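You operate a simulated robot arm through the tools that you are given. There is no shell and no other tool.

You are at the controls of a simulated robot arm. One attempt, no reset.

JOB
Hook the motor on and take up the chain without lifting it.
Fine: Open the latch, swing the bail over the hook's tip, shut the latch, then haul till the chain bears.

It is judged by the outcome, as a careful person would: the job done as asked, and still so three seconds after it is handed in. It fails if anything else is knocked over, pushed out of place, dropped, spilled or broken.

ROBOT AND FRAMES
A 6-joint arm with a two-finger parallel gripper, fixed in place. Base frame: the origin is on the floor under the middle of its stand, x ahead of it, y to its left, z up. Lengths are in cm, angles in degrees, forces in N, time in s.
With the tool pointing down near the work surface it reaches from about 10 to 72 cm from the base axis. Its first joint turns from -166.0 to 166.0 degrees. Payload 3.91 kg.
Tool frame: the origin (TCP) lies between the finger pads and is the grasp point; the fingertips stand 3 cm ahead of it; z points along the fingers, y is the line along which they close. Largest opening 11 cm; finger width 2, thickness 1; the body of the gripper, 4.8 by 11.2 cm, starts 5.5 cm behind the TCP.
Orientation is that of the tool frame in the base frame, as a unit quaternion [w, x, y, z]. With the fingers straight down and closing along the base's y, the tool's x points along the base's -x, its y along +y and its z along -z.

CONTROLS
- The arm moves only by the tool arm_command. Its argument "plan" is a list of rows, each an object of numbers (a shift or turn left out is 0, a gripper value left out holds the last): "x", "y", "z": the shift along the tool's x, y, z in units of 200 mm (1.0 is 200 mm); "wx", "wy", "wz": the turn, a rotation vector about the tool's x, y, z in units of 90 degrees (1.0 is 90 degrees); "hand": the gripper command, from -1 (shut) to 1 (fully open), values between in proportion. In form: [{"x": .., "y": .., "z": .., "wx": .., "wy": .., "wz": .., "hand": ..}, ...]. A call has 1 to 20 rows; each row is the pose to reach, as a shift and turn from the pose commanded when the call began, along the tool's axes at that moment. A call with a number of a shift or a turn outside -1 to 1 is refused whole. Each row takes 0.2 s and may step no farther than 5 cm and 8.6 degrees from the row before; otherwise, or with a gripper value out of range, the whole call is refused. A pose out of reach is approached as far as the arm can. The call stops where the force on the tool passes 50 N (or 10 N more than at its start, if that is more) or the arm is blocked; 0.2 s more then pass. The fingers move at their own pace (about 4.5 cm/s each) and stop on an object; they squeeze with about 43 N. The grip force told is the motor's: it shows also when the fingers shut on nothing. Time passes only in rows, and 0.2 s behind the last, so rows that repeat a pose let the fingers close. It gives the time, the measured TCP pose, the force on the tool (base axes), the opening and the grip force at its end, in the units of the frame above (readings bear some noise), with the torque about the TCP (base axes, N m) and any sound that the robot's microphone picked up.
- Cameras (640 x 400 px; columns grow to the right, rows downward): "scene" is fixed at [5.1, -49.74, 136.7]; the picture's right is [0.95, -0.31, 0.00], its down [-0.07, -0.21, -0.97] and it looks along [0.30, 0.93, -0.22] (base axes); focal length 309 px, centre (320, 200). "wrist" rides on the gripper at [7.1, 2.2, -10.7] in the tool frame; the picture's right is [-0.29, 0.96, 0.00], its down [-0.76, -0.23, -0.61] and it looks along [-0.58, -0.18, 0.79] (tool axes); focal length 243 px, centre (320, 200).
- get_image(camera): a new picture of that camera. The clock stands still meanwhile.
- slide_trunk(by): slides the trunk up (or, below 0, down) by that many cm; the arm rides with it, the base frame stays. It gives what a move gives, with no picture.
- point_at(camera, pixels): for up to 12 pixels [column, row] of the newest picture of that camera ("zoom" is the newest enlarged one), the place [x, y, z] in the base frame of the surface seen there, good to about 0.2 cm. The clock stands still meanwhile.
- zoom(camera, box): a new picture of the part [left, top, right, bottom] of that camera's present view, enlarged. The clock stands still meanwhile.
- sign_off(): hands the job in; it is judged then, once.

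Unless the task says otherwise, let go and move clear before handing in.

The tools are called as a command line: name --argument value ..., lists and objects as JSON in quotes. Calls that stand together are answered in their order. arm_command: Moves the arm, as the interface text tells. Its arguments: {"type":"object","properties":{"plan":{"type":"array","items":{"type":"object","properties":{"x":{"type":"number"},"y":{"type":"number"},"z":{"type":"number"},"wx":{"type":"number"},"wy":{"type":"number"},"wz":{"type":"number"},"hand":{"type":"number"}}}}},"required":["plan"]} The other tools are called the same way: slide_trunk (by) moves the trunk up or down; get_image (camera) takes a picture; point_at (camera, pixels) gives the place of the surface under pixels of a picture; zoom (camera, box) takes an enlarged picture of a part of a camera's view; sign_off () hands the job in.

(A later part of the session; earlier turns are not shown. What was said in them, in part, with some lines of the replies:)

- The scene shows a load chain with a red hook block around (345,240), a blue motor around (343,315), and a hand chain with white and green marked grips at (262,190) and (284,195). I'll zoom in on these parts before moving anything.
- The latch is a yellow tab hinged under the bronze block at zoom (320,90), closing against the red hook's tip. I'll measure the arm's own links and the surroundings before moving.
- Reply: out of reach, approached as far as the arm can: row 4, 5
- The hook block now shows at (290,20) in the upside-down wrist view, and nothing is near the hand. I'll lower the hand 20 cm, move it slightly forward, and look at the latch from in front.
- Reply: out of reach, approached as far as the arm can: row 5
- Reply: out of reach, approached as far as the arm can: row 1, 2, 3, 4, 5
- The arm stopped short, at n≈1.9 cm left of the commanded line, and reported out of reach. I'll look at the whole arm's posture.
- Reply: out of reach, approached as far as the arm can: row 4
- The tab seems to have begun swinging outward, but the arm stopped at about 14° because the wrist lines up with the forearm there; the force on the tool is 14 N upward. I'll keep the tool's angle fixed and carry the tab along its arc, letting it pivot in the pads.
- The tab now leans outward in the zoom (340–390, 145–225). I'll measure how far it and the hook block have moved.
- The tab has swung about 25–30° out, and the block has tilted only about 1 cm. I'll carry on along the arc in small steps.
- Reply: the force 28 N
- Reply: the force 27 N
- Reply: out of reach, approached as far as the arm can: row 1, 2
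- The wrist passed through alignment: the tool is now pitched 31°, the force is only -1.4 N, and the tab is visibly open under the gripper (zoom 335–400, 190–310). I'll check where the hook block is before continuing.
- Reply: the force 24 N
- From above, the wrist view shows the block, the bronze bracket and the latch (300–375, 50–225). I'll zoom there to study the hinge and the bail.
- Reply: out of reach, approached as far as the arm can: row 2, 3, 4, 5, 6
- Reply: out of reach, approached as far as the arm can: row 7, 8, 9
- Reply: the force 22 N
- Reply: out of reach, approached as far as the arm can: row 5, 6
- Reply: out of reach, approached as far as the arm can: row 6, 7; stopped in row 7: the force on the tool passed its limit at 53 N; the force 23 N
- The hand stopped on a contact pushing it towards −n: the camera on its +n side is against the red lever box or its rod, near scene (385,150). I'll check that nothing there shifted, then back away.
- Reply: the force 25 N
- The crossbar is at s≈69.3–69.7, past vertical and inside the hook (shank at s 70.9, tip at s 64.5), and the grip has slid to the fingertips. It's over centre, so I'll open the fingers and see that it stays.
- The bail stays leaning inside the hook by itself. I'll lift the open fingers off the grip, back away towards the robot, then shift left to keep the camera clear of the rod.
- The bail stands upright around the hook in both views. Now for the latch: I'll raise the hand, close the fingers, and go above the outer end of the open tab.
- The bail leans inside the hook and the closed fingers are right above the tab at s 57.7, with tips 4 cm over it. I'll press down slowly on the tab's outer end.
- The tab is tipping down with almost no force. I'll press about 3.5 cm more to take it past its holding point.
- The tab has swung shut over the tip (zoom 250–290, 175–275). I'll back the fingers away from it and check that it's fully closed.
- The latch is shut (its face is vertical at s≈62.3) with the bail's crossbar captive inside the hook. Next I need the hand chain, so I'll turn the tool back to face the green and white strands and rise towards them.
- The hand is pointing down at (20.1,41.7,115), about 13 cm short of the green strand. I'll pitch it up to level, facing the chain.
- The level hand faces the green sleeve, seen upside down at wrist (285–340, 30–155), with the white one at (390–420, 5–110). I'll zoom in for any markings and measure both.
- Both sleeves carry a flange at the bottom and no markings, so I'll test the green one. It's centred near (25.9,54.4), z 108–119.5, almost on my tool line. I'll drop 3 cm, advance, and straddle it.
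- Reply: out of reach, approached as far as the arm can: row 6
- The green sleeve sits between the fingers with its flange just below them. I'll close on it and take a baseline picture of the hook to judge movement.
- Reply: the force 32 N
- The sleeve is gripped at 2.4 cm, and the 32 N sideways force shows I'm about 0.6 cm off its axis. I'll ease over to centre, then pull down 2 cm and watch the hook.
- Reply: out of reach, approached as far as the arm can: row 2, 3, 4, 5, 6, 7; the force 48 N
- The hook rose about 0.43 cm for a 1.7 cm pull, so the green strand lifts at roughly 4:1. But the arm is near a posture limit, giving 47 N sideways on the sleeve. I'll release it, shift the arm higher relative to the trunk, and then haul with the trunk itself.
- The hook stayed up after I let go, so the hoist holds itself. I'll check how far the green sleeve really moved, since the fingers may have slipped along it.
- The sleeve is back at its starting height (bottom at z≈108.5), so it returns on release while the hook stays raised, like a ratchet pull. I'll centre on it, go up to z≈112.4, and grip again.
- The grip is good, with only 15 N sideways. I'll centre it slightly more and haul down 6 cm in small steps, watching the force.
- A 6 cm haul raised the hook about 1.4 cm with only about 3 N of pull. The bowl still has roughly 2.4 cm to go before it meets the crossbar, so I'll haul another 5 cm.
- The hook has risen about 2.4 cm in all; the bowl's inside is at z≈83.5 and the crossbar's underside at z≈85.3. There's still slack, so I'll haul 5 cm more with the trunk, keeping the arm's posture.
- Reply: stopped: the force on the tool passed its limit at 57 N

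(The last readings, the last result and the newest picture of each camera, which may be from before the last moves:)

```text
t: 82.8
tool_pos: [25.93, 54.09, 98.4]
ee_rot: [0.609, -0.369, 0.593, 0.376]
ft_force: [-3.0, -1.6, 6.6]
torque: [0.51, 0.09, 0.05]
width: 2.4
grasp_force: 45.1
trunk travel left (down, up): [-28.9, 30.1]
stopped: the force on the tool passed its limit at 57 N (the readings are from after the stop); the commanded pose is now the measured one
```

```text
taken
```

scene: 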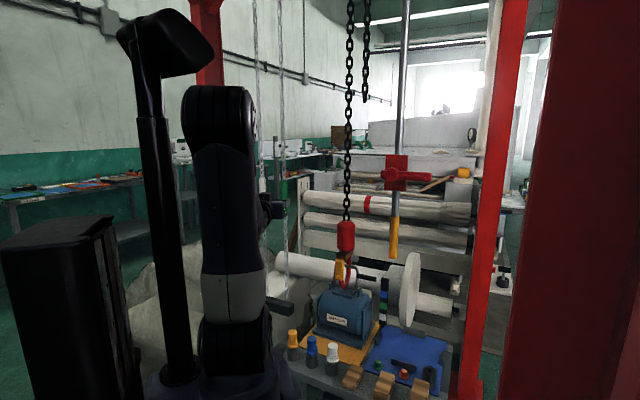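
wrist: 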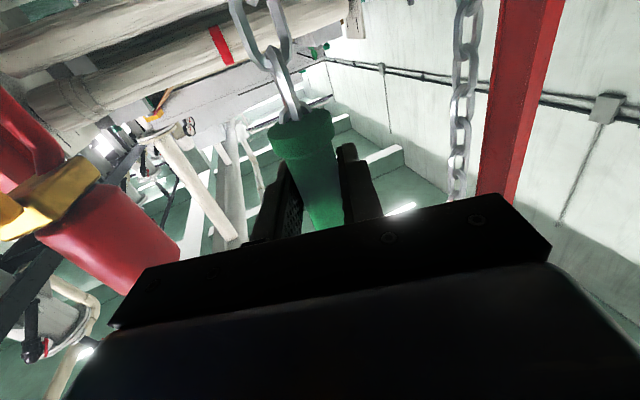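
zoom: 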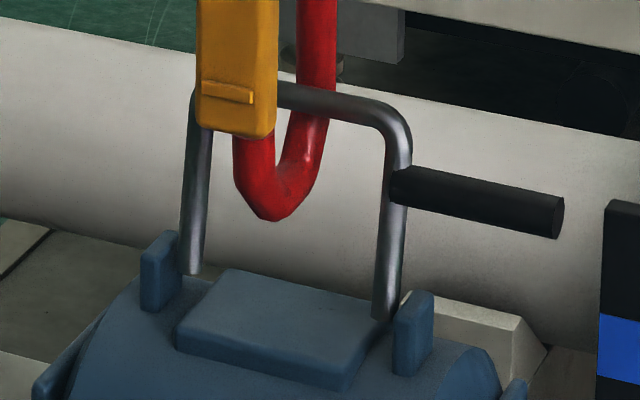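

The trunk stopped at 57 N with the sleeve 14 cm down, which looks like the end of its stroke, since the hook isn't yet bearing on the crossbar. I'll release so the sleeve returns, then go up and take a second pull.

arm_command --plan '[{"hand": 0.2}, {"hand": 0.2}, {"hand": 0.2}, {"hand": 0.2}, {"hand": 0.2}]'

get_image --camera "wrist"

zoom --camera "scene" --box '[325, 255, 373, 300]'

zoom --camera "scene" --box '[250, 160, 310, 220]'

```text
t: 84.0
tool_pos: [26.01, 54.1, 98.16]
ee_rot: [0.608, -0.369, 0.594, 0.375]
ft_force: [0.9, 0.4, -0.3]
torque: [-0.01, -0.02, -0.04]
width: 6.59
grasp_force: 0.0
trunk travel left (down, up): [-28.9, 30.1]
```

```text
taken
```

wrist: 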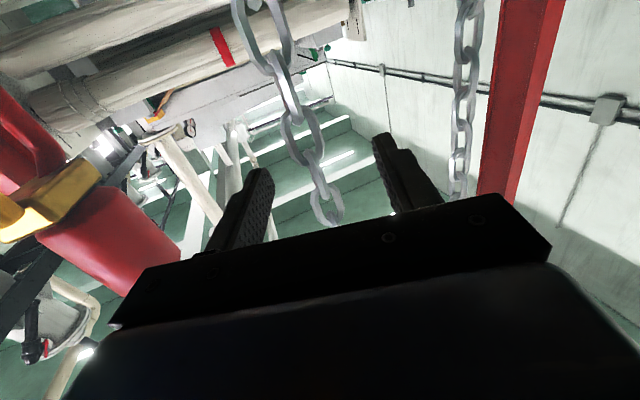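

```text
8.89 times, centred on (349, 278) of scene
```

zoom: 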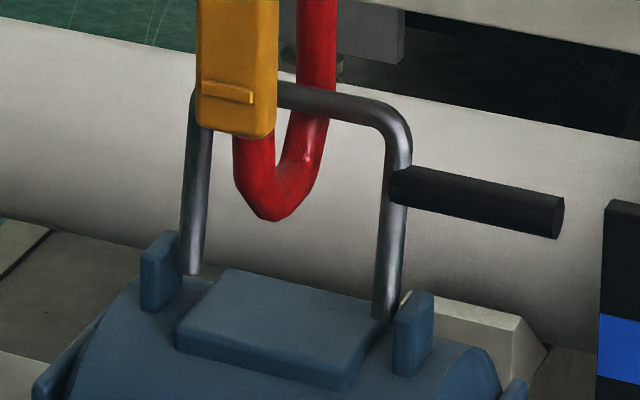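

```text
6.67 times, centred on (280, 190) of scene
```

zoom: 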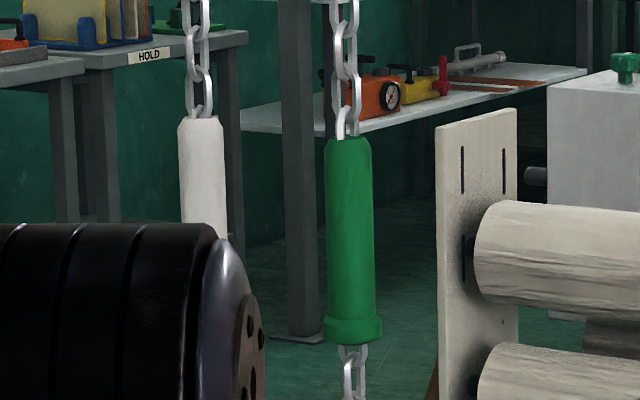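

The sleeve has returned to the top and the hook has held its height. I'll go back up along the chain and regrip the sleeve.

arm_command --plan '[{"x": -0.12, "wy": 0.015}, {"x": -0.24, "wy": 0.015}, {"x": -0.36, "wy": 0.015}, {"x": -0.45, "wy": 0.015}]'

slide_trunk --by 5.2

arm_command --plan '[{"hand": -1}, {"hand": -1}, {"hand": -1}, {"hand": -1}, {"hand": -1}]'

get_image --camera "wrist"

```text
t: 85.0
tool_pos: [25.72, 54.04, 107.26]
ee_rot: [0.601, -0.373, 0.602, 0.37]
ft_force: [0.1, 0.4, 0.7]
torque: [-0.02, 0.03, -0.02]
width: 6.61
grasp_force: 0.2
trunk travel left (down, up): [-28.9, 30.1]
```

```text
t: 85.9
tool_pos: [25.72, 53.97, 112.49]
ee_rot: [0.601, -0.374, 0.602, 0.371]
ft_force: [-0.1, 0.2, -0.5]
torque: [-0.02, 0.02, -0.03]
width: 6.62
grasp_force: 0.1
trunk travel left (down, up): [-34.1, 24.9]
```

```text
t: 87.1
tool_pos: [25.86, 53.99, 112.36]
ee_rot: [0.601, -0.374, 0.602, 0.371]
ft_force: [3.6, -1.8, -0.7]
torque: [0.1, 0.19, -0.23]
width: 2.42
grasp_force: 44.7
trunk travel left (down, up): [-34.1, 24.9]
```

```text
taken
```

wrist: 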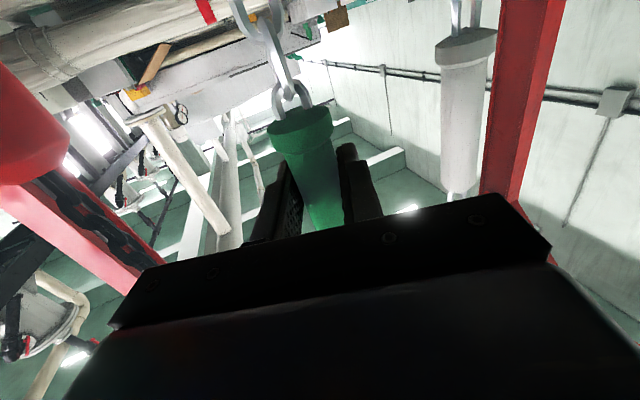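

The sleeve is gripped again with little side load. I'll haul 3 cm in small steps and check the force and the hook.

arm_command --plan '[{"x": 0.02}, {"x": 0.04}, {"x": 0.06}, {"x": 0.08}, {"x": 0.1}, {"x": 0.12}, {"x": 0.14}, {"x": 0.16}]'

zoom --camera "scene" --box '[325, 255, 373, 300]'

```text
t: 88.9
tool_pos: [25.84, 53.97, 109.38]
ee_rot: [0.601, -0.374, 0.602, 0.371]
ft_force: [6.7, -1.3, 3.4]
torque: [0.12, 0.12, -0.28]
width: 2.4
grasp_force: 44.8
trunk travel left (down, up): [-34.1, 24.9]
```

```text
8.89 times, centred on (349, 278) of scene
```

zoom: 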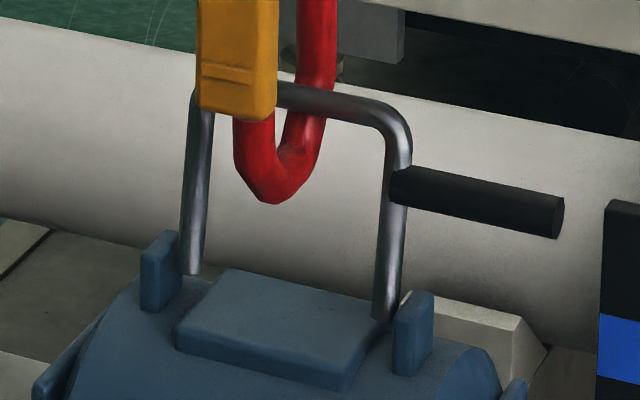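

The hook is up a further 0.65 cm with 3.4 N of pull, and the bowl is still about 1.3 cm below the crossbar. I'll haul 3 cm more.

arm_command --plan '[{"x": 0.02}, {"x": 0.04}, {"x": 0.06}, {"x": 0.08}, {"x": 0.1}, {"x": 0.12}, {"x": 0.14}, {"x": 0.16}]'

zoom --camera "scene" --box '[325, 255, 373, 300]'

```text
t: 90.7
tool_pos: [25.84, 53.98, 106.22]
ee_rot: [0.6, -0.375, 0.601, 0.371]
ft_force: [4.1, 4.0, 3.9]
torque: [0.21, 0.27, -0.23]
width: 2.4
grasp_force: 45.2
trunk travel left (down, up): [-34.1, 24.9]
```

```text
8.89 times, centred on (349, 278) of scene
```

zoom: 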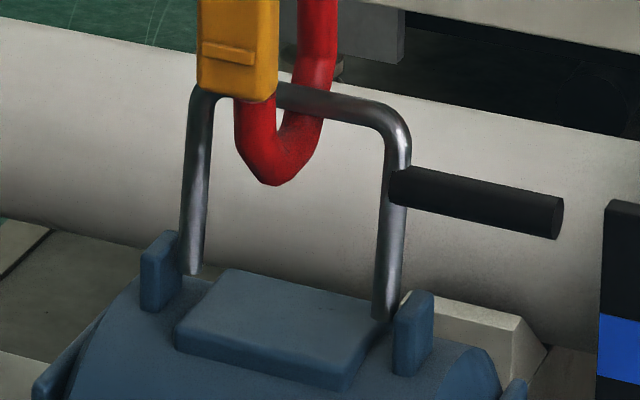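

The hook's rising slope is starting to draw the crossbar in (its right corner has shifted slightly), with force still only 3.9 N. I'll haul in smaller lots now.

arm_command --plan '[{"x": 0.015}, {"x": 0.03}, {"x": 0.045}, {"x": 0.06}, {"x": 0.075}]'

zoom --camera "scene" --box '[325, 255, 373, 300]'

```text
t: 91.9
tool_pos: [25.78, 53.83, 104.76]
ee_rot: [0.601, -0.373, 0.602, 0.371]
ft_force: [8.1, -0.1, 3.9]
torque: [0.0, 0.16, -0.34]
width: 2.4
grasp_force: 44.7
trunk travel left (down, up): [-34.1, 24.9]
```

```text
8.89 times, centred on (349, 278) of scene
```

zoom: 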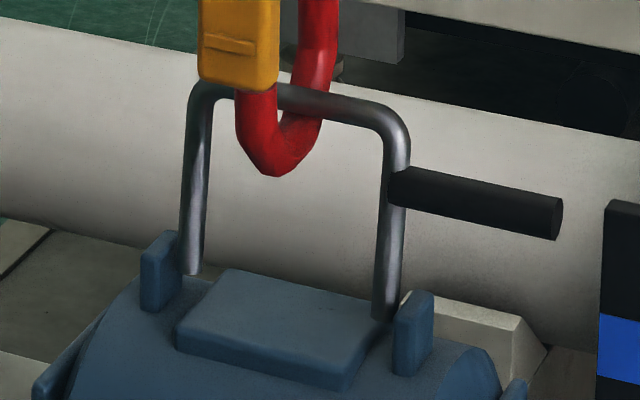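

The crossbar is sliding down the hook's slope towards the bowl, and the force is unchanged at 3.9 N. I'll haul another 1 cm.

arm_command --plan '[{"x": 0.0125}, {"x": 0.025}, {"x": 0.0375}, {"x": 0.05}]'

zoom --camera "scene" --box '[325, 255, 373, 300]'

```text
t: 92.9
tool_pos: [25.77, 53.91, 103.74]
ee_rot: [0.601, -0.374, 0.602, 0.37]
ft_force: [10.4, 3.3, 3.7]
torque: [0.23, -0.01, -0.33]
width: 2.42
grasp_force: 45.3
trunk travel left (down, up): [-34.1, 24.9]
```

```text
8.89 times, centred on (349, 278) of scene
```

zoom: 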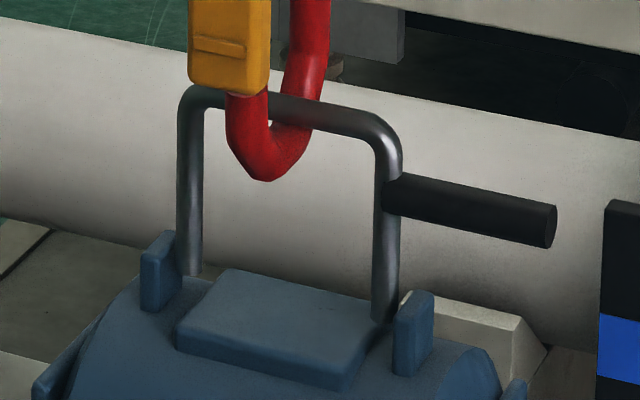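

The crossbar has dropped towards the hook's bowl, with the bail just about upright. I'll haul 1 cm more and watch for the force to rise.

arm_command --plan '[{"x": 0.0125}, {"x": 0.025}, {"x": 0.0375}, {"x": 0.05}]'

zoom --camera "scene" --box '[325, 255, 373, 300]'

zoom --camera "scene" --box '[300, 215, 400, 335]'

```text
t: 93.9
tool_pos: [25.81, 54.01, 102.72]
ee_rot: [0.601, -0.373, 0.602, 0.371]
ft_force: [8.7, 2.6, 4.0]
torque: [0.47, 0.18, -0.26]
width: 2.38
grasp_force: 45.2
trunk travel left (down, up): [-34.1, 24.9]
```

```text
8.89 times, centred on (349, 278) of scene
```

zoom: 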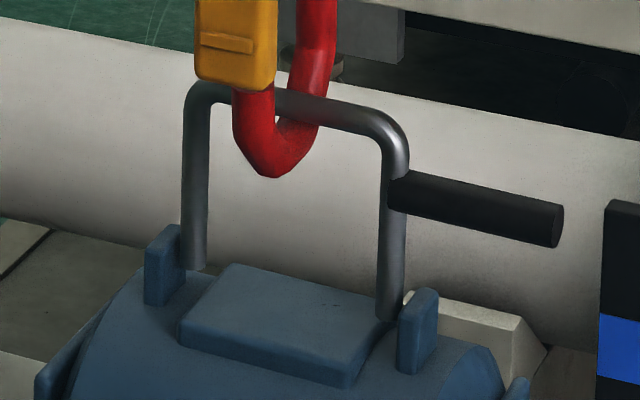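

```text
3.33 times, centred on (350, 275) of scene
```

zoom: 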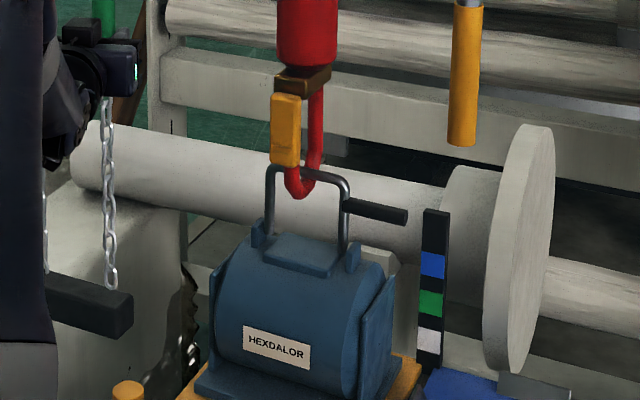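

The motor's ears and pad have shifted about 5 px (0.2 cm) between the last two pictures, so the chain is bearing and may have begun to lift. I'll stop hauling and measure the motor.

zoom --camera "scene" --box '[305, 275, 395, 355]'

point_at --camera "scene" --pixels '[[346, 291], [340, 288], [335, 290], [352, 297], [330, 322], [345, 322], [320, 335], [366, 340], [340, 345], [375, 330]]'

zoom --camera "scene" --box '[310, 320, 390, 360]'

```text
5.00 times, centred on (350, 315) of scene
```

zoom: 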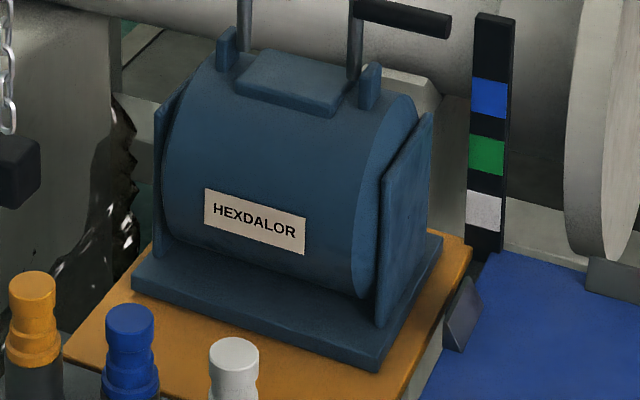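

```text
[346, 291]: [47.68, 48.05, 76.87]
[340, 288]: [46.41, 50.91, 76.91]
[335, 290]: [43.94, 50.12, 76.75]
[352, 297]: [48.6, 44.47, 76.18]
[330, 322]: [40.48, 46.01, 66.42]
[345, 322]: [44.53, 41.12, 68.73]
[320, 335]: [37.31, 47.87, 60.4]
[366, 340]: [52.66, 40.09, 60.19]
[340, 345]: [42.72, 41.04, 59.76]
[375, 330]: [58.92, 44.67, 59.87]
```

```text
8.00 times, centred on (350, 340) of scene
```

zoom: 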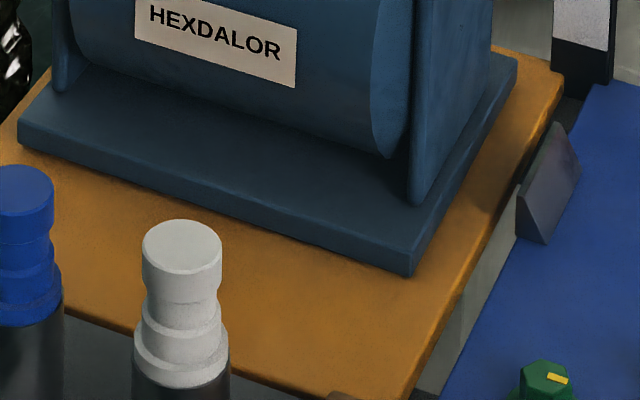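

The pad top measures z 76.9, unchanged within error, but the label and ears sit about 0.5 px higher than at the start. I'll release the sleeve, let everything settle, and look again before deciding whether to ease off.

arm_command --plan '[{"hand": 0.2}, {"hand": 0.2}, {"hand": 0.2}, {"hand": 0.2}, {"hand": 0.2}, {"hand": 0.2}, {"hand": 0.2}, {"hand": 0.2}]'

zoom --camera "scene" --box '[325, 255, 373, 300]'

zoom --camera "scene" --box '[305, 270, 385, 350]'

zoom --camera "scene" --box '[300, 315, 340, 345]'

zoom --camera "scene" --box '[345, 320, 385, 350]'

```text
t: 95.7
tool_pos: [25.81, 53.87, 102.7]
ee_rot: [0.601, -0.373, 0.602, 0.371]
ft_force: [-0.7, -0.6, 0.2]
torque: [-0.03, -0.04, -0.02]
width: 6.6
grasp_force: 0.1
trunk travel left (down, up): [-34.1, 24.9]
```

```text
8.89 times, centred on (349, 278) of scene
```

zoom: 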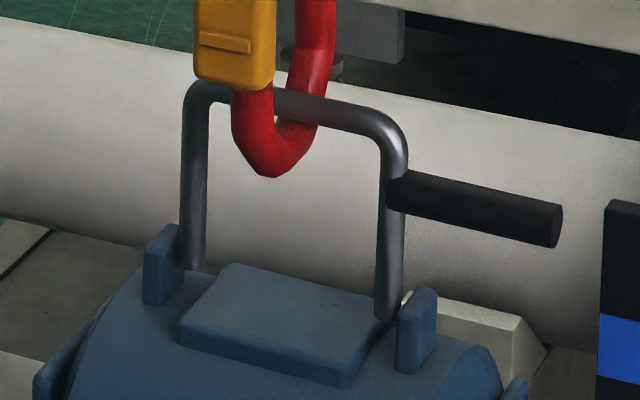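

```text
5.00 times, centred on (345, 310) of scene
```

zoom: 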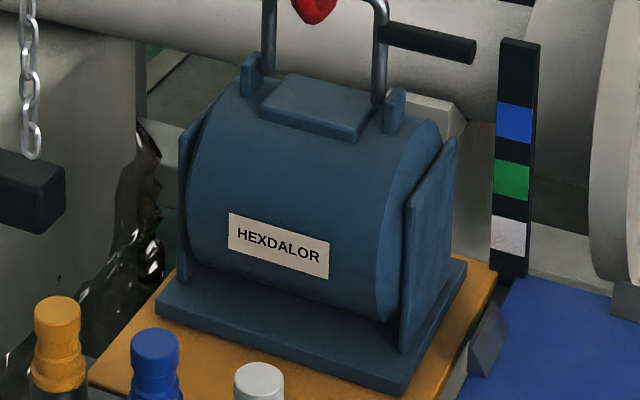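

```text
13.33 times, centred on (320, 330) of scene
```

zoom: 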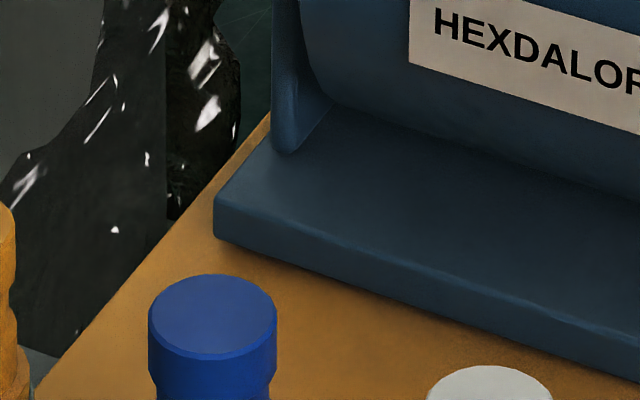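

```text
13.33 times, centred on (365, 335) of scene
```

zoom: 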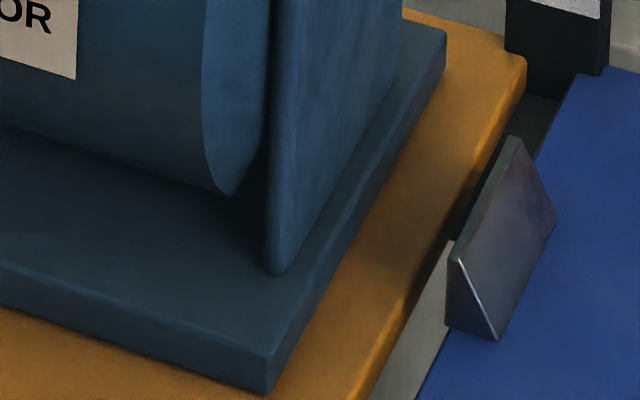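

With the sleeve released, the motor's label and base still sit about 2 px (0.15–0.2 cm) higher than at first, so the chain bears but is just lifting it. I'll ease off a touch with the white strand, so I'm backing out and moving towards it.

arm_command --plan '[{"z": -0.18}, {"z": -0.36}, {"z": -0.5}, {"z": -0.5, "x": -0.16, "y": 0.12}, {"z": -0.5, "x": -0.32, "y": 0.24}, {"z": -0.5, "x": -0.485, "y": 0.36}, {"z": -0.5, "x": -0.485, "y": 0.473}]'

get_image --camera "wrist"

get_image --camera "scene"

zoom --camera "scene" --box '[305, 270, 385, 350]'

```text
t: 97.3
tool_pos: [12.63, 49.33, 112.22]
ee_rot: [0.601, -0.374, 0.602, 0.37]
ft_force: [-0.2, -0.3, 1.1]
torque: [0.02, 0.03, -0.01]
width: 6.59
grasp_force: 0.0
trunk travel left (down, up): [-34.1, 24.9]
```

```text
taken
```

wrist: 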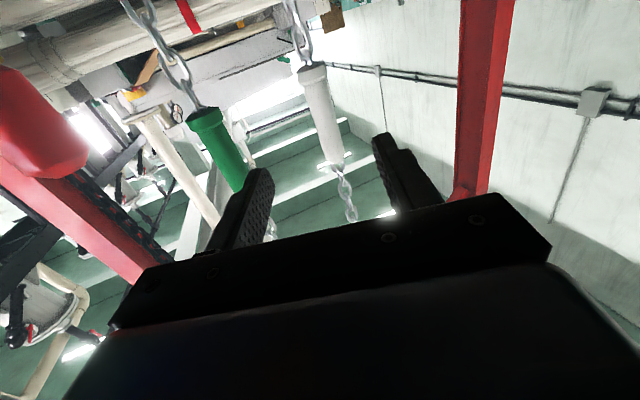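

```text
taken
```

scene: 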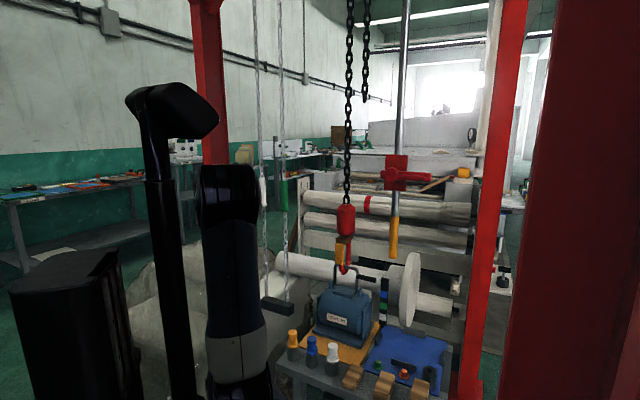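

```text
5.00 times, centred on (345, 310) of scene
```

zoom: 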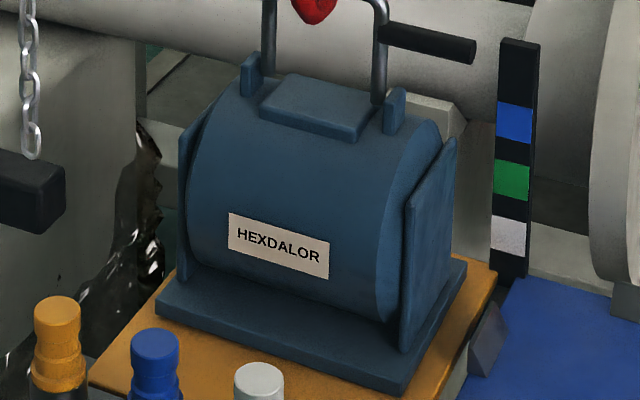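

The white sleeve is ahead at wrist (300–345, 65–165), and the green one is clear to the side. I'll advance 15.5 cm to straddle the white sleeve.

arm_command --plan '[{"z": 0.2}, {"z": 0.4, "y": -0.008}, {"z": 0.6, "y": -0.015}, {"z": 0.72, "y": -0.015}, {"z": 0.78, "y": -0.015}]'

get_image --camera "wrist"

zoom --camera "scene" --box '[230, 150, 310, 250]'

```text
t: 98.5
tool_pos: [20.16, 63.09, 112.18]
ee_rot: [0.6, -0.374, 0.601, 0.372]
ft_force: [0.2, -0.4, 0.3]
torque: [0.0, 0.01, -0.01]
width: 6.61
grasp_force: 0.0
trunk travel left (down, up): [-34.1, 24.9]
```

```text
taken
```

wrist: 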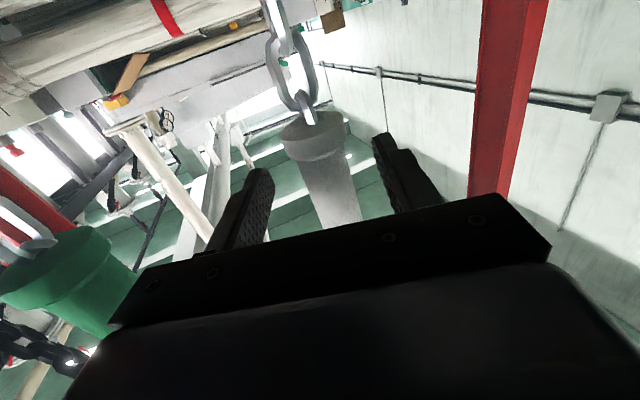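

```text
4.00 times, centred on (270, 200) of scene
```

zoom: 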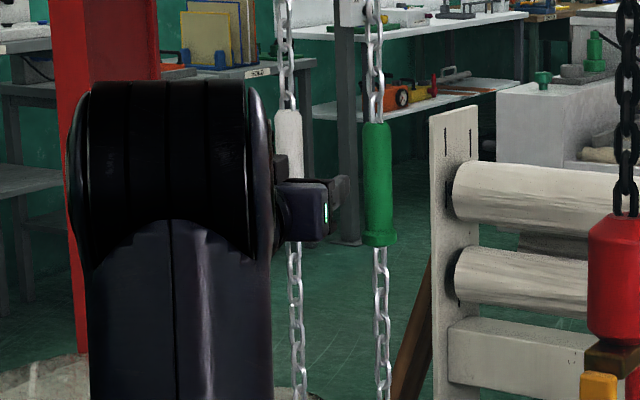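

The white sleeve is between the fingers. I'll close on it and take only a very short pull, 0.6 cm, then compare the motor picture.

arm_command --plan '[{"hand": -1}, {"hand": -1}, {"hand": -1}, {"hand": -1}, {"hand": -1}]'

arm_command --plan '[{"x": 0.01}, {"x": 0.02}, {"x": 0.03}, {"x": 0.03}]'

zoom --camera "scene" --box '[325, 255, 373, 300]'

zoom --camera "scene" --box '[305, 270, 385, 350]'

zoom --camera "scene" --box '[300, 315, 340, 345]'

```text
t: 99.7
tool_pos: [19.58, 63.34, 112.05]
ee_rot: [0.6, -0.376, 0.601, 0.371]
ft_force: [-27.8, 21.5, 2.4]
torque: [0.32, 0.54, 0.12]
width: 2.44
grasp_force: 44.7
trunk travel left (down, up): [-34.1, 24.9]
```

```text
t: 100.7
tool_pos: [19.55, 63.32, 111.38]
ee_rot: [0.6, -0.376, 0.601, 0.37]
ft_force: [-24.5, 27.6, 2.7]
torque: [0.38, 0.26, -0.12]
width: 2.42
grasp_force: 45.2
trunk travel left (down, up): [-34.1, 24.9]
```

```text
8.89 times, centred on (349, 278) of scene
```

zoom: 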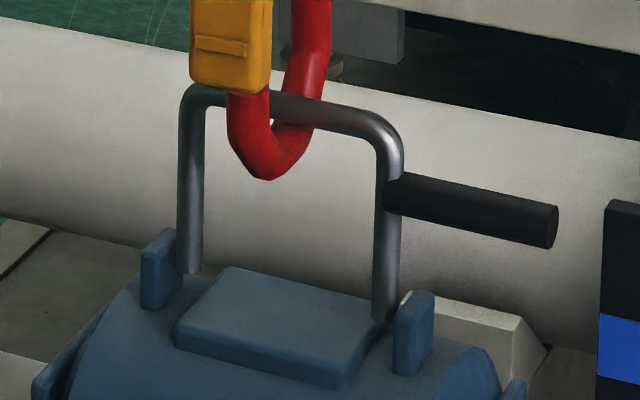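

```text
5.00 times, centred on (345, 310) of scene
```

zoom: 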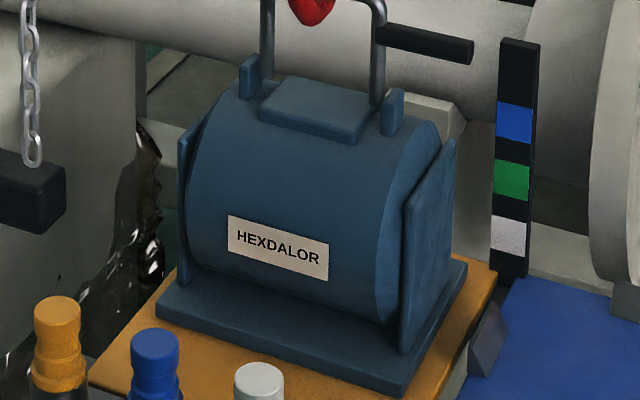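

```text
13.33 times, centred on (320, 330) of scene
```

zoom: 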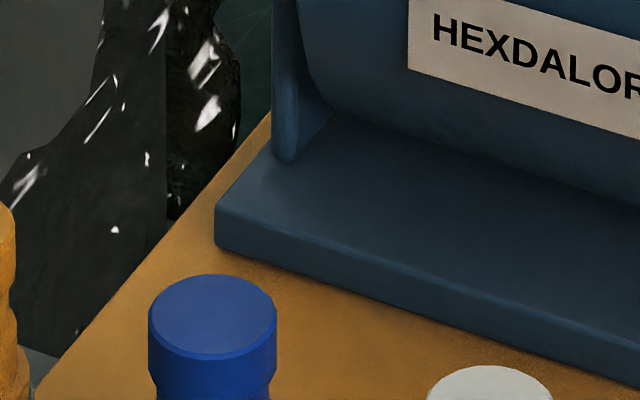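

The motor's front-left base corner dropped about 0.8 px (0.25 cm) in the 13× view, so it had been lifted slightly. I'll relieve the sideways load on the sleeve and ease down another 0.4 cm to find where the motor stops moving.

arm_command --plan '[{"y": 0.012}, {"y": 0.024}, {"y": 0.024, "x": 0.01}, {"y": 0.024, "x": 0.02}, {"y": 0.024, "x": 0.02}]'

zoom --camera "scene" --box '[325, 255, 373, 300]'

zoom --camera "scene" --box '[300, 315, 340, 345]'

zoom --camera "scene" --box '[345, 320, 385, 350]'

```text
t: 101.9
tool_pos: [19.61, 63.26, 111.26]
ee_rot: [0.601, -0.374, 0.602, 0.37]
ft_force: [-10.6, 16.8, 2.0]
torque: [0.37, 0.18, -0.28]
width: 2.38
grasp_force: 44.6
trunk travel left (down, up): [-34.1, 24.9]
```

```text
8.89 times, centred on (349, 278) of scene
```

zoom: 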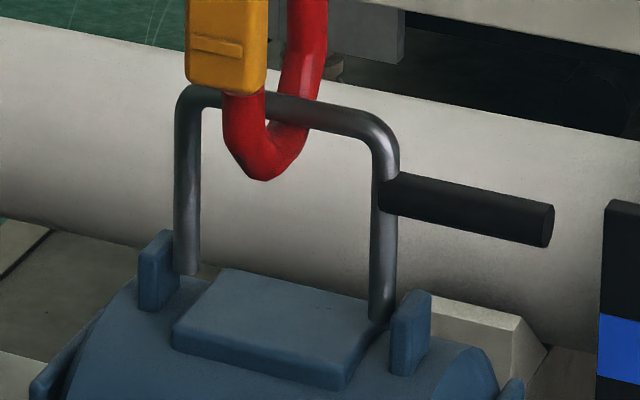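

```text
13.33 times, centred on (320, 330) of scene
```

zoom: 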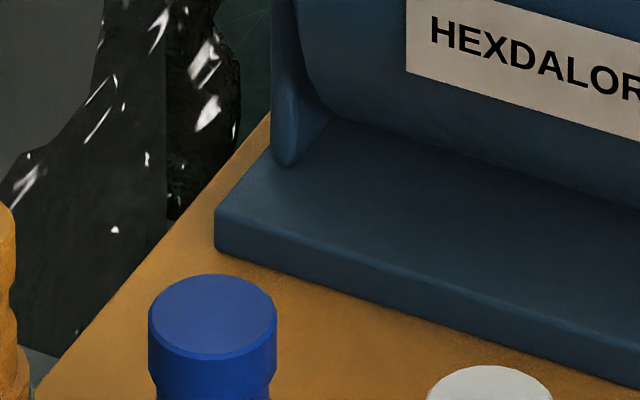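

```text
13.33 times, centred on (365, 335) of scene
```

zoom: 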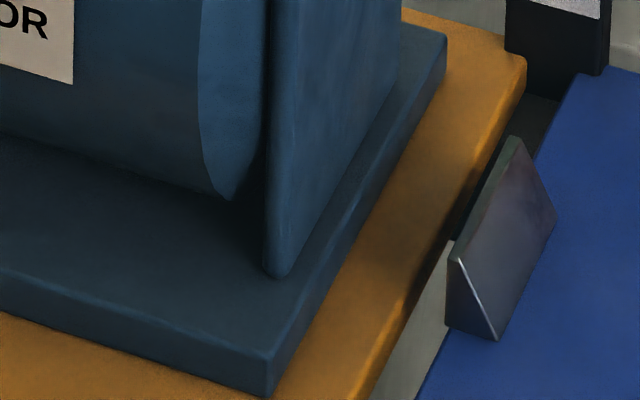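

The motor moved only about 0.05 cm this time, but it and the hook shifted slightly sideways, so it may still be swinging a little. I'll hold still for a second and look again.

arm_command --plan '[{"x": 0.0}, {"x": 0.0}, {"x": 0.0}, {"x": 0.0}, {"x": 0.0}]'

zoom --camera "scene" --box '[325, 255, 373, 300]'

zoom --camera "scene" --box '[300, 315, 340, 345]'

zoom --camera "scene" --box '[330, 220, 362, 260]'

```text
t: 103.1
tool_pos: [19.58, 63.36, 111.23]
ee_rot: [0.601, -0.375, 0.602, 0.37]
ft_force: [-7.4, 14.6, 2.6]
torque: [0.28, 0.2, -0.25]
width: 2.38
grasp_force: 44.3
trunk travel left (down, up): [-34.1, 24.9]
```

```text
8.89 times, centred on (349, 278) of scene
```

zoom: 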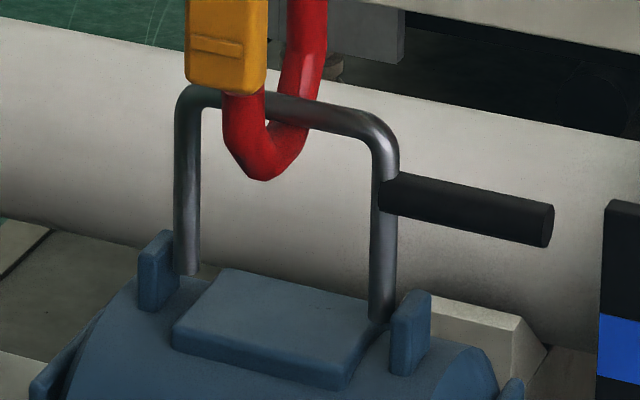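

```text
13.33 times, centred on (320, 330) of scene
```

zoom: 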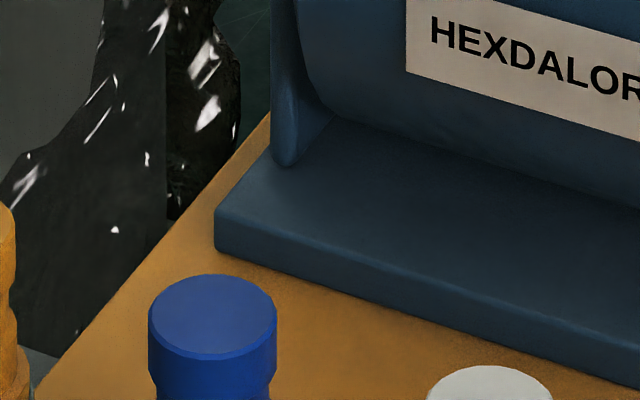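

```text
10.00 times, centred on (346, 240) of scene
```

zoom: 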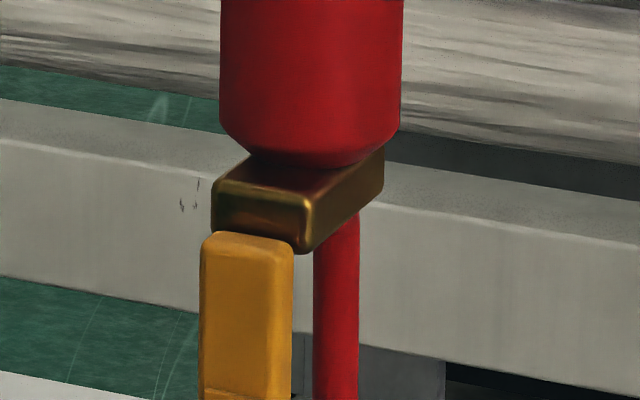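

Everything is at rest. Hook and motor went down together (hook 3–4 px, ears 4–5 px), so the bowl is still in contact with the crossbar. I'll ease down a further 0.5 cm of hand chain to find where the hook separates from the grounded motor.

arm_command --plan '[{"x": 0.009}, {"x": 0.018}, {"x": 0.027}, {"x": 0.027}, {"x": 0.027}, {"x": 0.027}]'

zoom --camera "scene" --box '[325, 255, 373, 300]'

zoom --camera "scene" --box '[300, 315, 340, 345]'

zoom --camera "scene" --box '[345, 320, 385, 350]'

```text
t: 104.5
tool_pos: [19.66, 63.33, 110.7]
ee_rot: [0.601, -0.374, 0.601, 0.371]
ft_force: [-2.0, 8.4, 1.8]
torque: [0.2, 0.15, -0.32]
width: 2.41
grasp_force: 45.4
trunk travel left (down, up): [-34.1, 24.9]
```

```text
8.89 times, centred on (349, 278) of scene
```

zoom: 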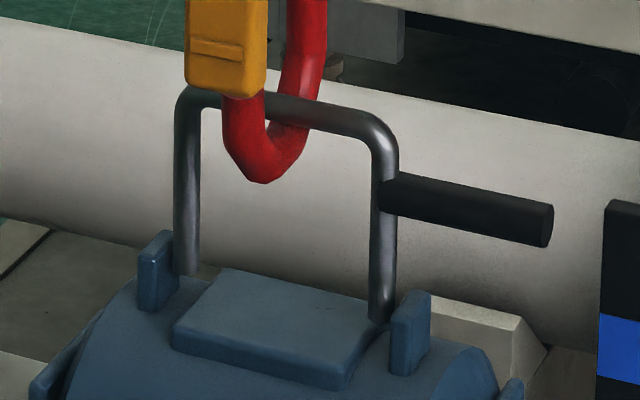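

```text
13.33 times, centred on (320, 330) of scene
```

zoom: 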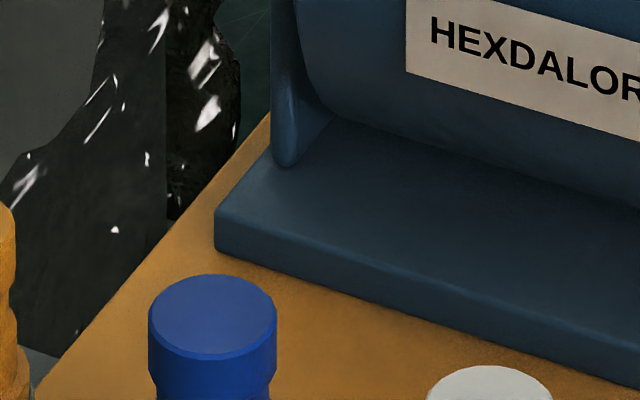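

```text
13.33 times, centred on (365, 335) of scene
```

zoom: 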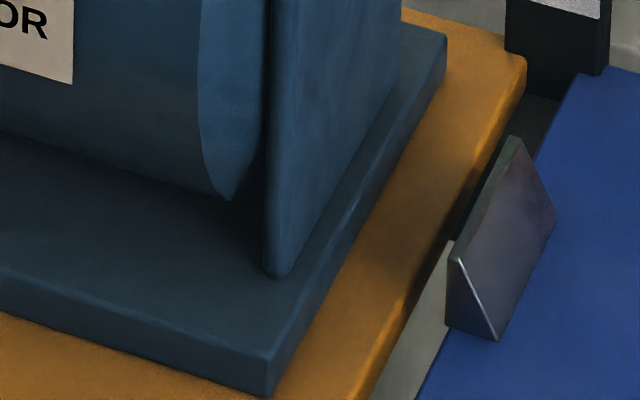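

Now the hook went down about 3 px while the motor didn't move at all, so the motor is fully grounded with roughly 0.1 cm of slack. I'll let go of the white sleeve and return to the green one to take up just that slack.

arm_command --plan '[{"hand": 0.2}, {"hand": 0.2}, {"hand": 0.2}, {"hand": 0.2}, {"z": -0.2}, {"z": -0.4}, {"z": -0.6}, {"z": -0.78}, {"z": -0.78, "y": -0.16, "x": -0.03}, {"z": -0.78, "y": -0.32, "x": -0.06}, {"z": -0.78, "y": -0.486, "x": -0.08}, {"z": -0.6, "y": -0.486, "x": -0.08}, {"z": -0.42, "y": -0.486, "x": -0.08}, {"z": -0.28, "y": -0.486, "x": -0.08}]'

get_image --camera "wrist"

zoom --camera "scene" --box '[325, 255, 373, 300]'

```text
t: 107.5
tool_pos: [25.9, 54.14, 112.19]
ee_rot: [0.601, -0.374, 0.602, 0.37]
ft_force: [0.2, -0.1, 0.4]
torque: [-0.04, 0.01, -0.01]
width: 6.62
grasp_force: 0.1
trunk travel left (down, up): [-34.1, 24.9]
```

```text
taken
```

wrist: 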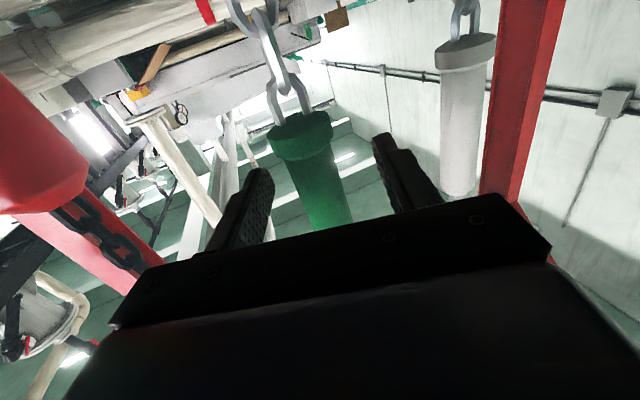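

```text
8.89 times, centred on (349, 278) of scene
```

zoom: 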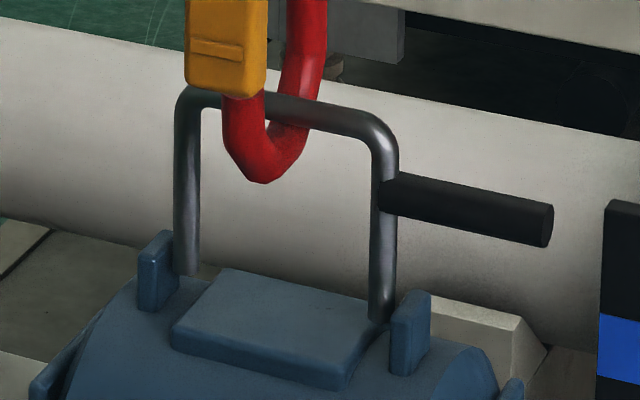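

The hook and motor haven't changed. I'll close on the green sleeve and pull only 0.45 cm.

arm_command --plan '[{"hand": -1}, {"hand": -1}, {"hand": -1}, {"hand": -1}, {"hand": -1}]'

arm_command --plan '[{"x": 0.008}, {"x": 0.015}, {"x": 0.0225}, {"x": 0.0225}, {"x": 0.0225}]'

zoom --camera "scene" --box '[325, 255, 373, 300]'

zoom --camera "scene" --box '[300, 315, 340, 345]'

```text
t: 108.7
tool_pos: [26.07, 53.98, 112.25]
ee_rot: [0.601, -0.374, 0.602, 0.37]
ft_force: [5.1, -1.3, -0.1]
torque: [0.1, 0.16, -0.23]
width: 2.41
grasp_force: 45.2
trunk travel left (down, up): [-34.1, 24.9]
```

```text
t: 109.9
tool_pos: [26.0, 54.04, 111.81]
ee_rot: [0.601, -0.373, 0.602, 0.369]
ft_force: [6.8, 4.5, 2.8]
torque: [0.55, -0.01, -0.27]
width: 2.41
grasp_force: 44.8
trunk travel left (down, up): [-34.1, 24.9]
```

```text
8.89 times, centred on (349, 278) of scene
```

zoom: 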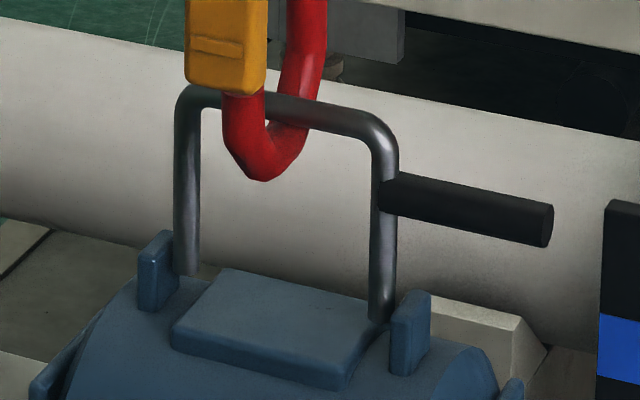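

```text
13.33 times, centred on (320, 330) of scene
```

zoom: 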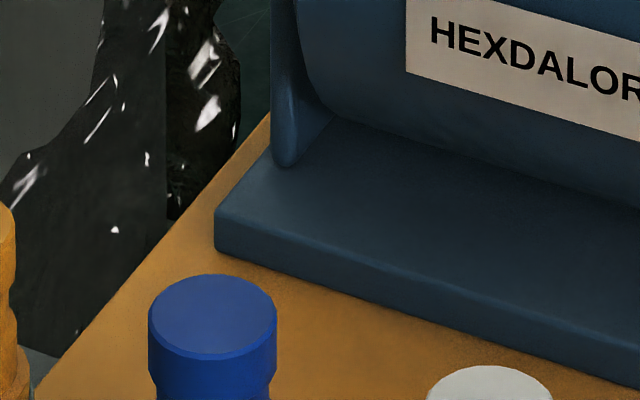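

The hook rose about 2 px and the motor hasn't moved. I'll look closely at the bowl and crossbar contact.

zoom --camera "scene" --box '[334, 258, 358, 276]'

zoom --camera "scene" --box '[320, 278, 368, 296]'

```text
16.00 times, centred on (346, 267) of scene
```

zoom: 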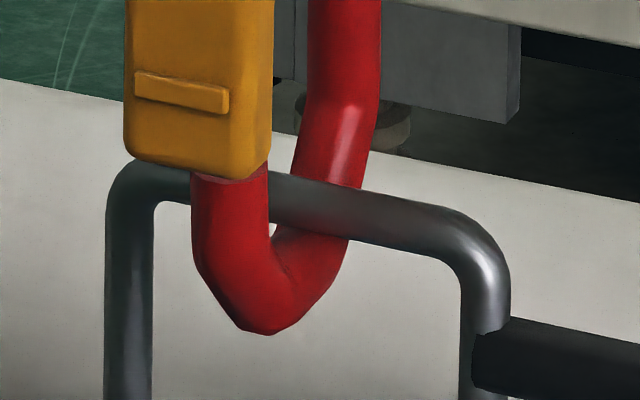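

```text
13.33 times, centred on (344, 287) of scene
```

zoom: 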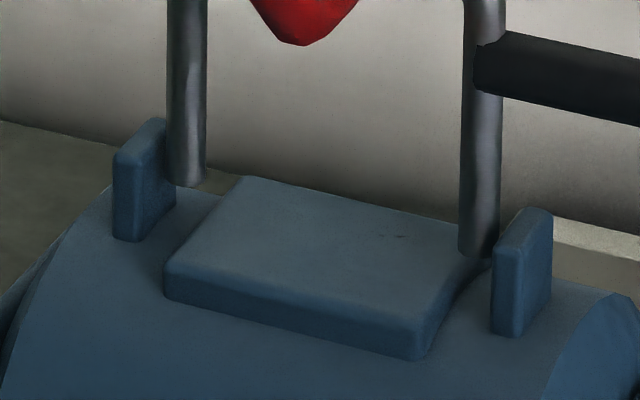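

The crossbar is seated across the hook's V. I'll pull in 0.25 cm bites, watching the ears' position (left ear top at zoom (150,118)) for the first sign of load on the motor.

arm_command --plan '[{"x": 0.006}, {"x": 0.0125}, {"x": 0.0125}, {"x": 0.0125}]'

zoom --camera "scene" --box '[334, 258, 358, 276]'

zoom --camera "scene" --box '[320, 278, 368, 296]'

zoom --camera "scene" --box '[300, 315, 340, 345]'

```text
t: 110.9
tool_pos: [25.94, 53.92, 111.52]
ee_rot: [0.601, -0.373, 0.602, 0.37]
ft_force: [6.3, 9.0, 2.2]
torque: [0.37, 0.05, -0.21]
width: 2.39
grasp_force: 44.9
trunk travel left (down, up): [-34.1, 24.9]
```

```text
16.00 times, centred on (346, 267) of scene
```

zoom: 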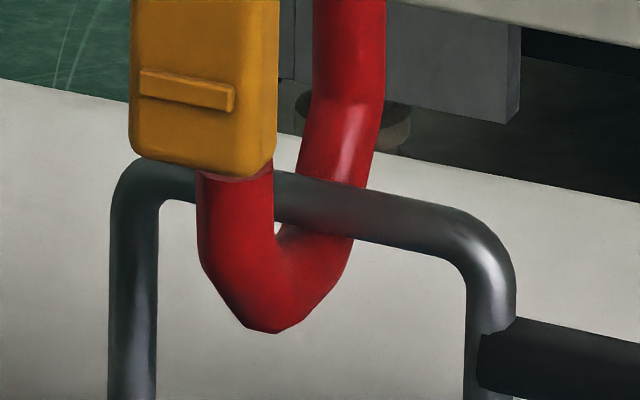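

```text
13.33 times, centred on (344, 287) of scene
```

zoom: 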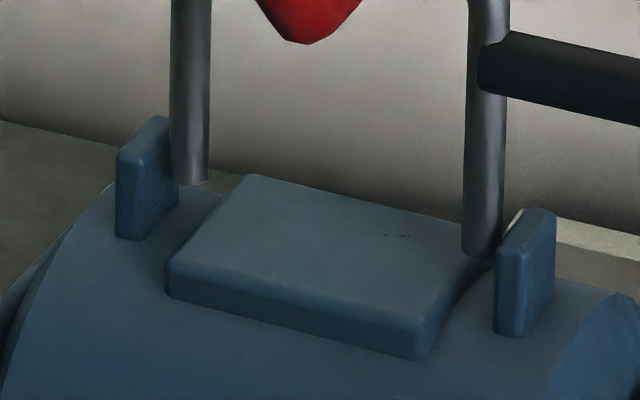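

```text
13.33 times, centred on (320, 330) of scene
```

zoom: 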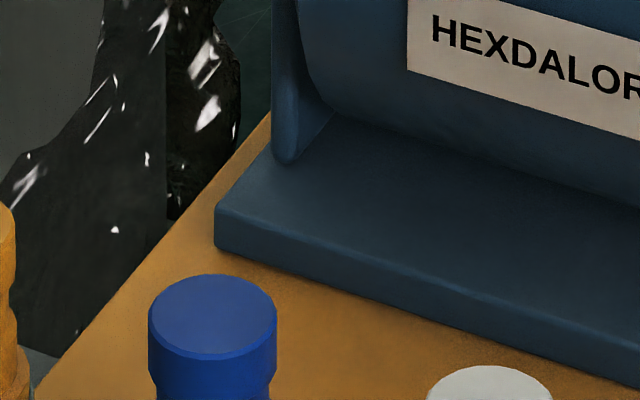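

The motor has just responded: the ears shifted about 4 px right and the hook came nearer plumb, while the base corner rose at most 2 px (0.05 cm). I'll check the right-hand base corners against the grounded picture.

zoom --camera "scene" --box '[345, 320, 385, 350]'

zoom --camera "scene" --box '[305, 270, 385, 350]'

point_at --camera "scene" --pixels '[[346, 291], [340, 288], [335, 290], [345, 322], [325, 333], [350, 340], [358, 345]]'

```text
13.33 times, centred on (365, 335) of scene
```

zoom: 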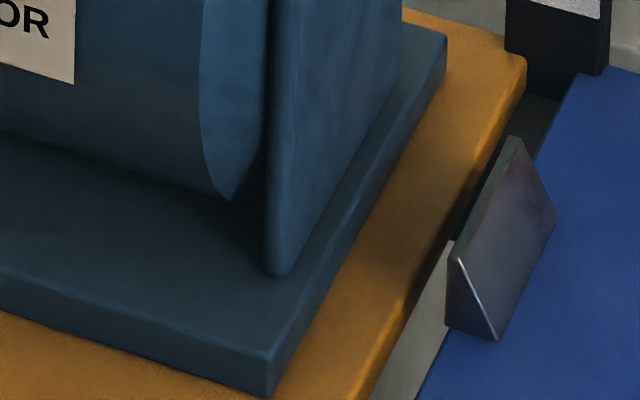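

```text
5.00 times, centred on (345, 310) of scene
```

zoom: 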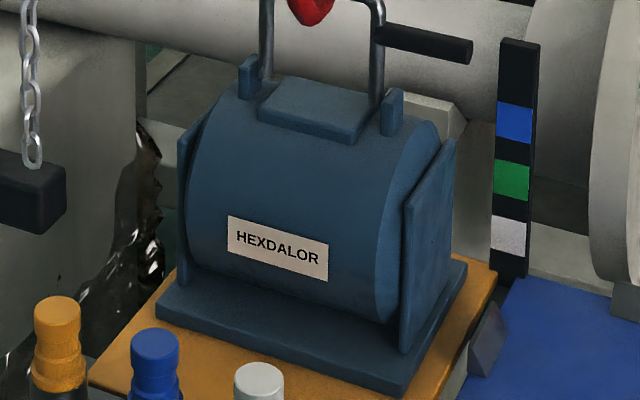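

```text
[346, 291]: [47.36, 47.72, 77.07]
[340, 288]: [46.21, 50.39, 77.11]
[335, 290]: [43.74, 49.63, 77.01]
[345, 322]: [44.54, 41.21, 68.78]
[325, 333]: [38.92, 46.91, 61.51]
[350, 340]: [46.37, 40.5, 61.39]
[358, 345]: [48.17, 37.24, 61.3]
```

The right front corner hasn't moved, and the motor sits on its plate with the chain now pulling on it. I'll release the green sleeve, back well clear, and check that this state holds.

arm_command --plan '[{"hand": 0.2}, {"hand": 0.2}, {"hand": 0.2}, {"hand": 0.2}, {"z": -0.2}, {"z": -0.4}, {"z": -0.6}, {"z": -0.6}, {"z": -0.6}, {"z": -0.6}]'

zoom --camera "scene" --box '[334, 258, 358, 276]'

zoom --camera "scene" --box '[320, 278, 368, 296]'

zoom --camera "scene" --box '[300, 315, 340, 345]'

get_image --camera "scene"

```text
t: 113.1
tool_pos: [20.51, 43.3, 111.67]
ee_rot: [0.601, -0.374, 0.601, 0.371]
ft_force: [0.4, 0.1, 0.0]
torque: [-0.02, 0.0, -0.01]
width: 6.59
grasp_force: 0.0
trunk travel left (down, up): [-34.1, 24.9]
```

```text
16.00 times, centred on (346, 267) of scene
```

zoom: 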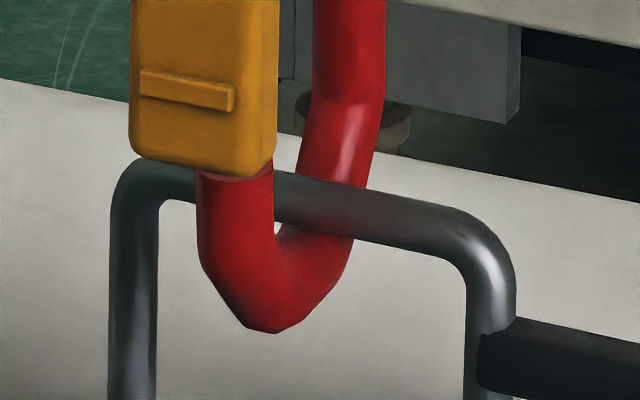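

```text
13.33 times, centred on (344, 287) of scene
```

zoom: 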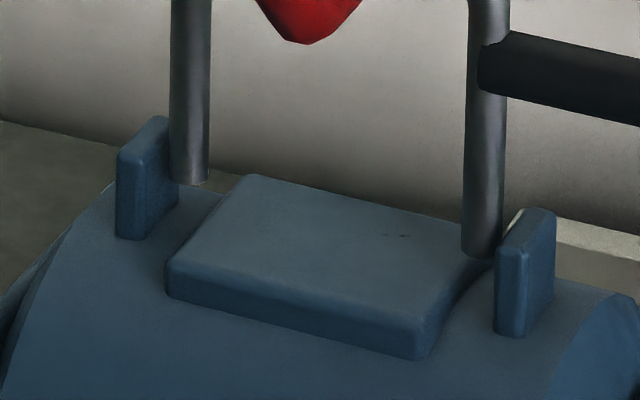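

```text
13.33 times, centred on (320, 330) of scene
```

zoom: 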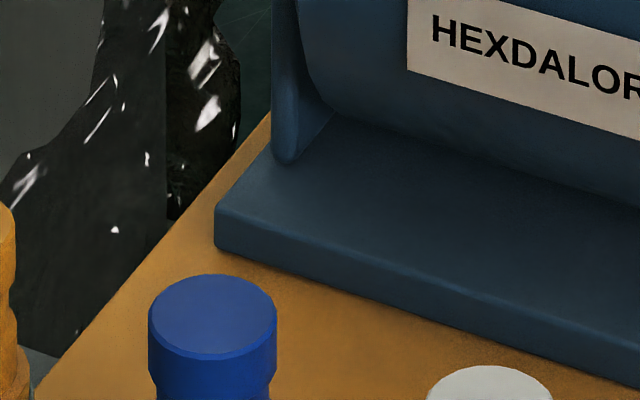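

```text
taken
```

scene: 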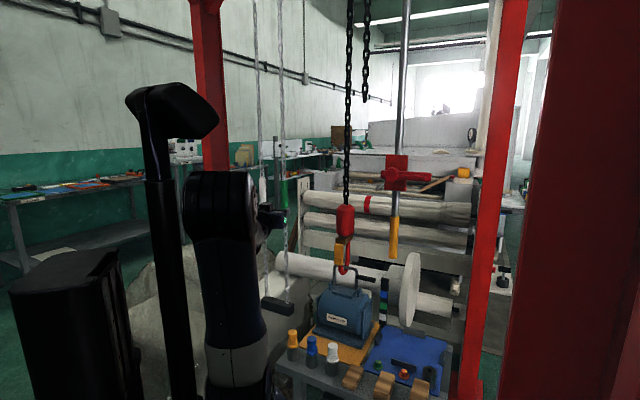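

Two seconds after release nothing has moved: the latch is shut over the tip, the crossbar is seated in the hook's bowl, the motor is still on its plate with the chain bearing, and the hand is clear. I'm handing the job in.

sign_off

```text
The job is handed in.
```

The motor is hooked on, the latch is shut, and the chain has been taken up until it bears. The motor is sitting on its plate. After I let go and backed clear, nothing had moved two seconds later, and I handed the job in.

- **Brief lift:** while hauling on the green strand I went slightly too far, and the motor came up about 0.2 cm. I eased it back down with the white strand until it sat on the plate again. Then I took up the last slack with a short green pull. In the final pictures the left front base corner may still be about 0.05 cm high; the right front corner hasn't moved.
- **Chain load:** I judged that the chain bears from the motor rocking slightly at that last pull. I couldn't read the chain's tension directly.
- **Contact with the rod:** the hand's camera bumped the vertical rod with the red lever on it, and the arm stopped at 53 N. The pictures afterwards showed the rod and lever unchanged.
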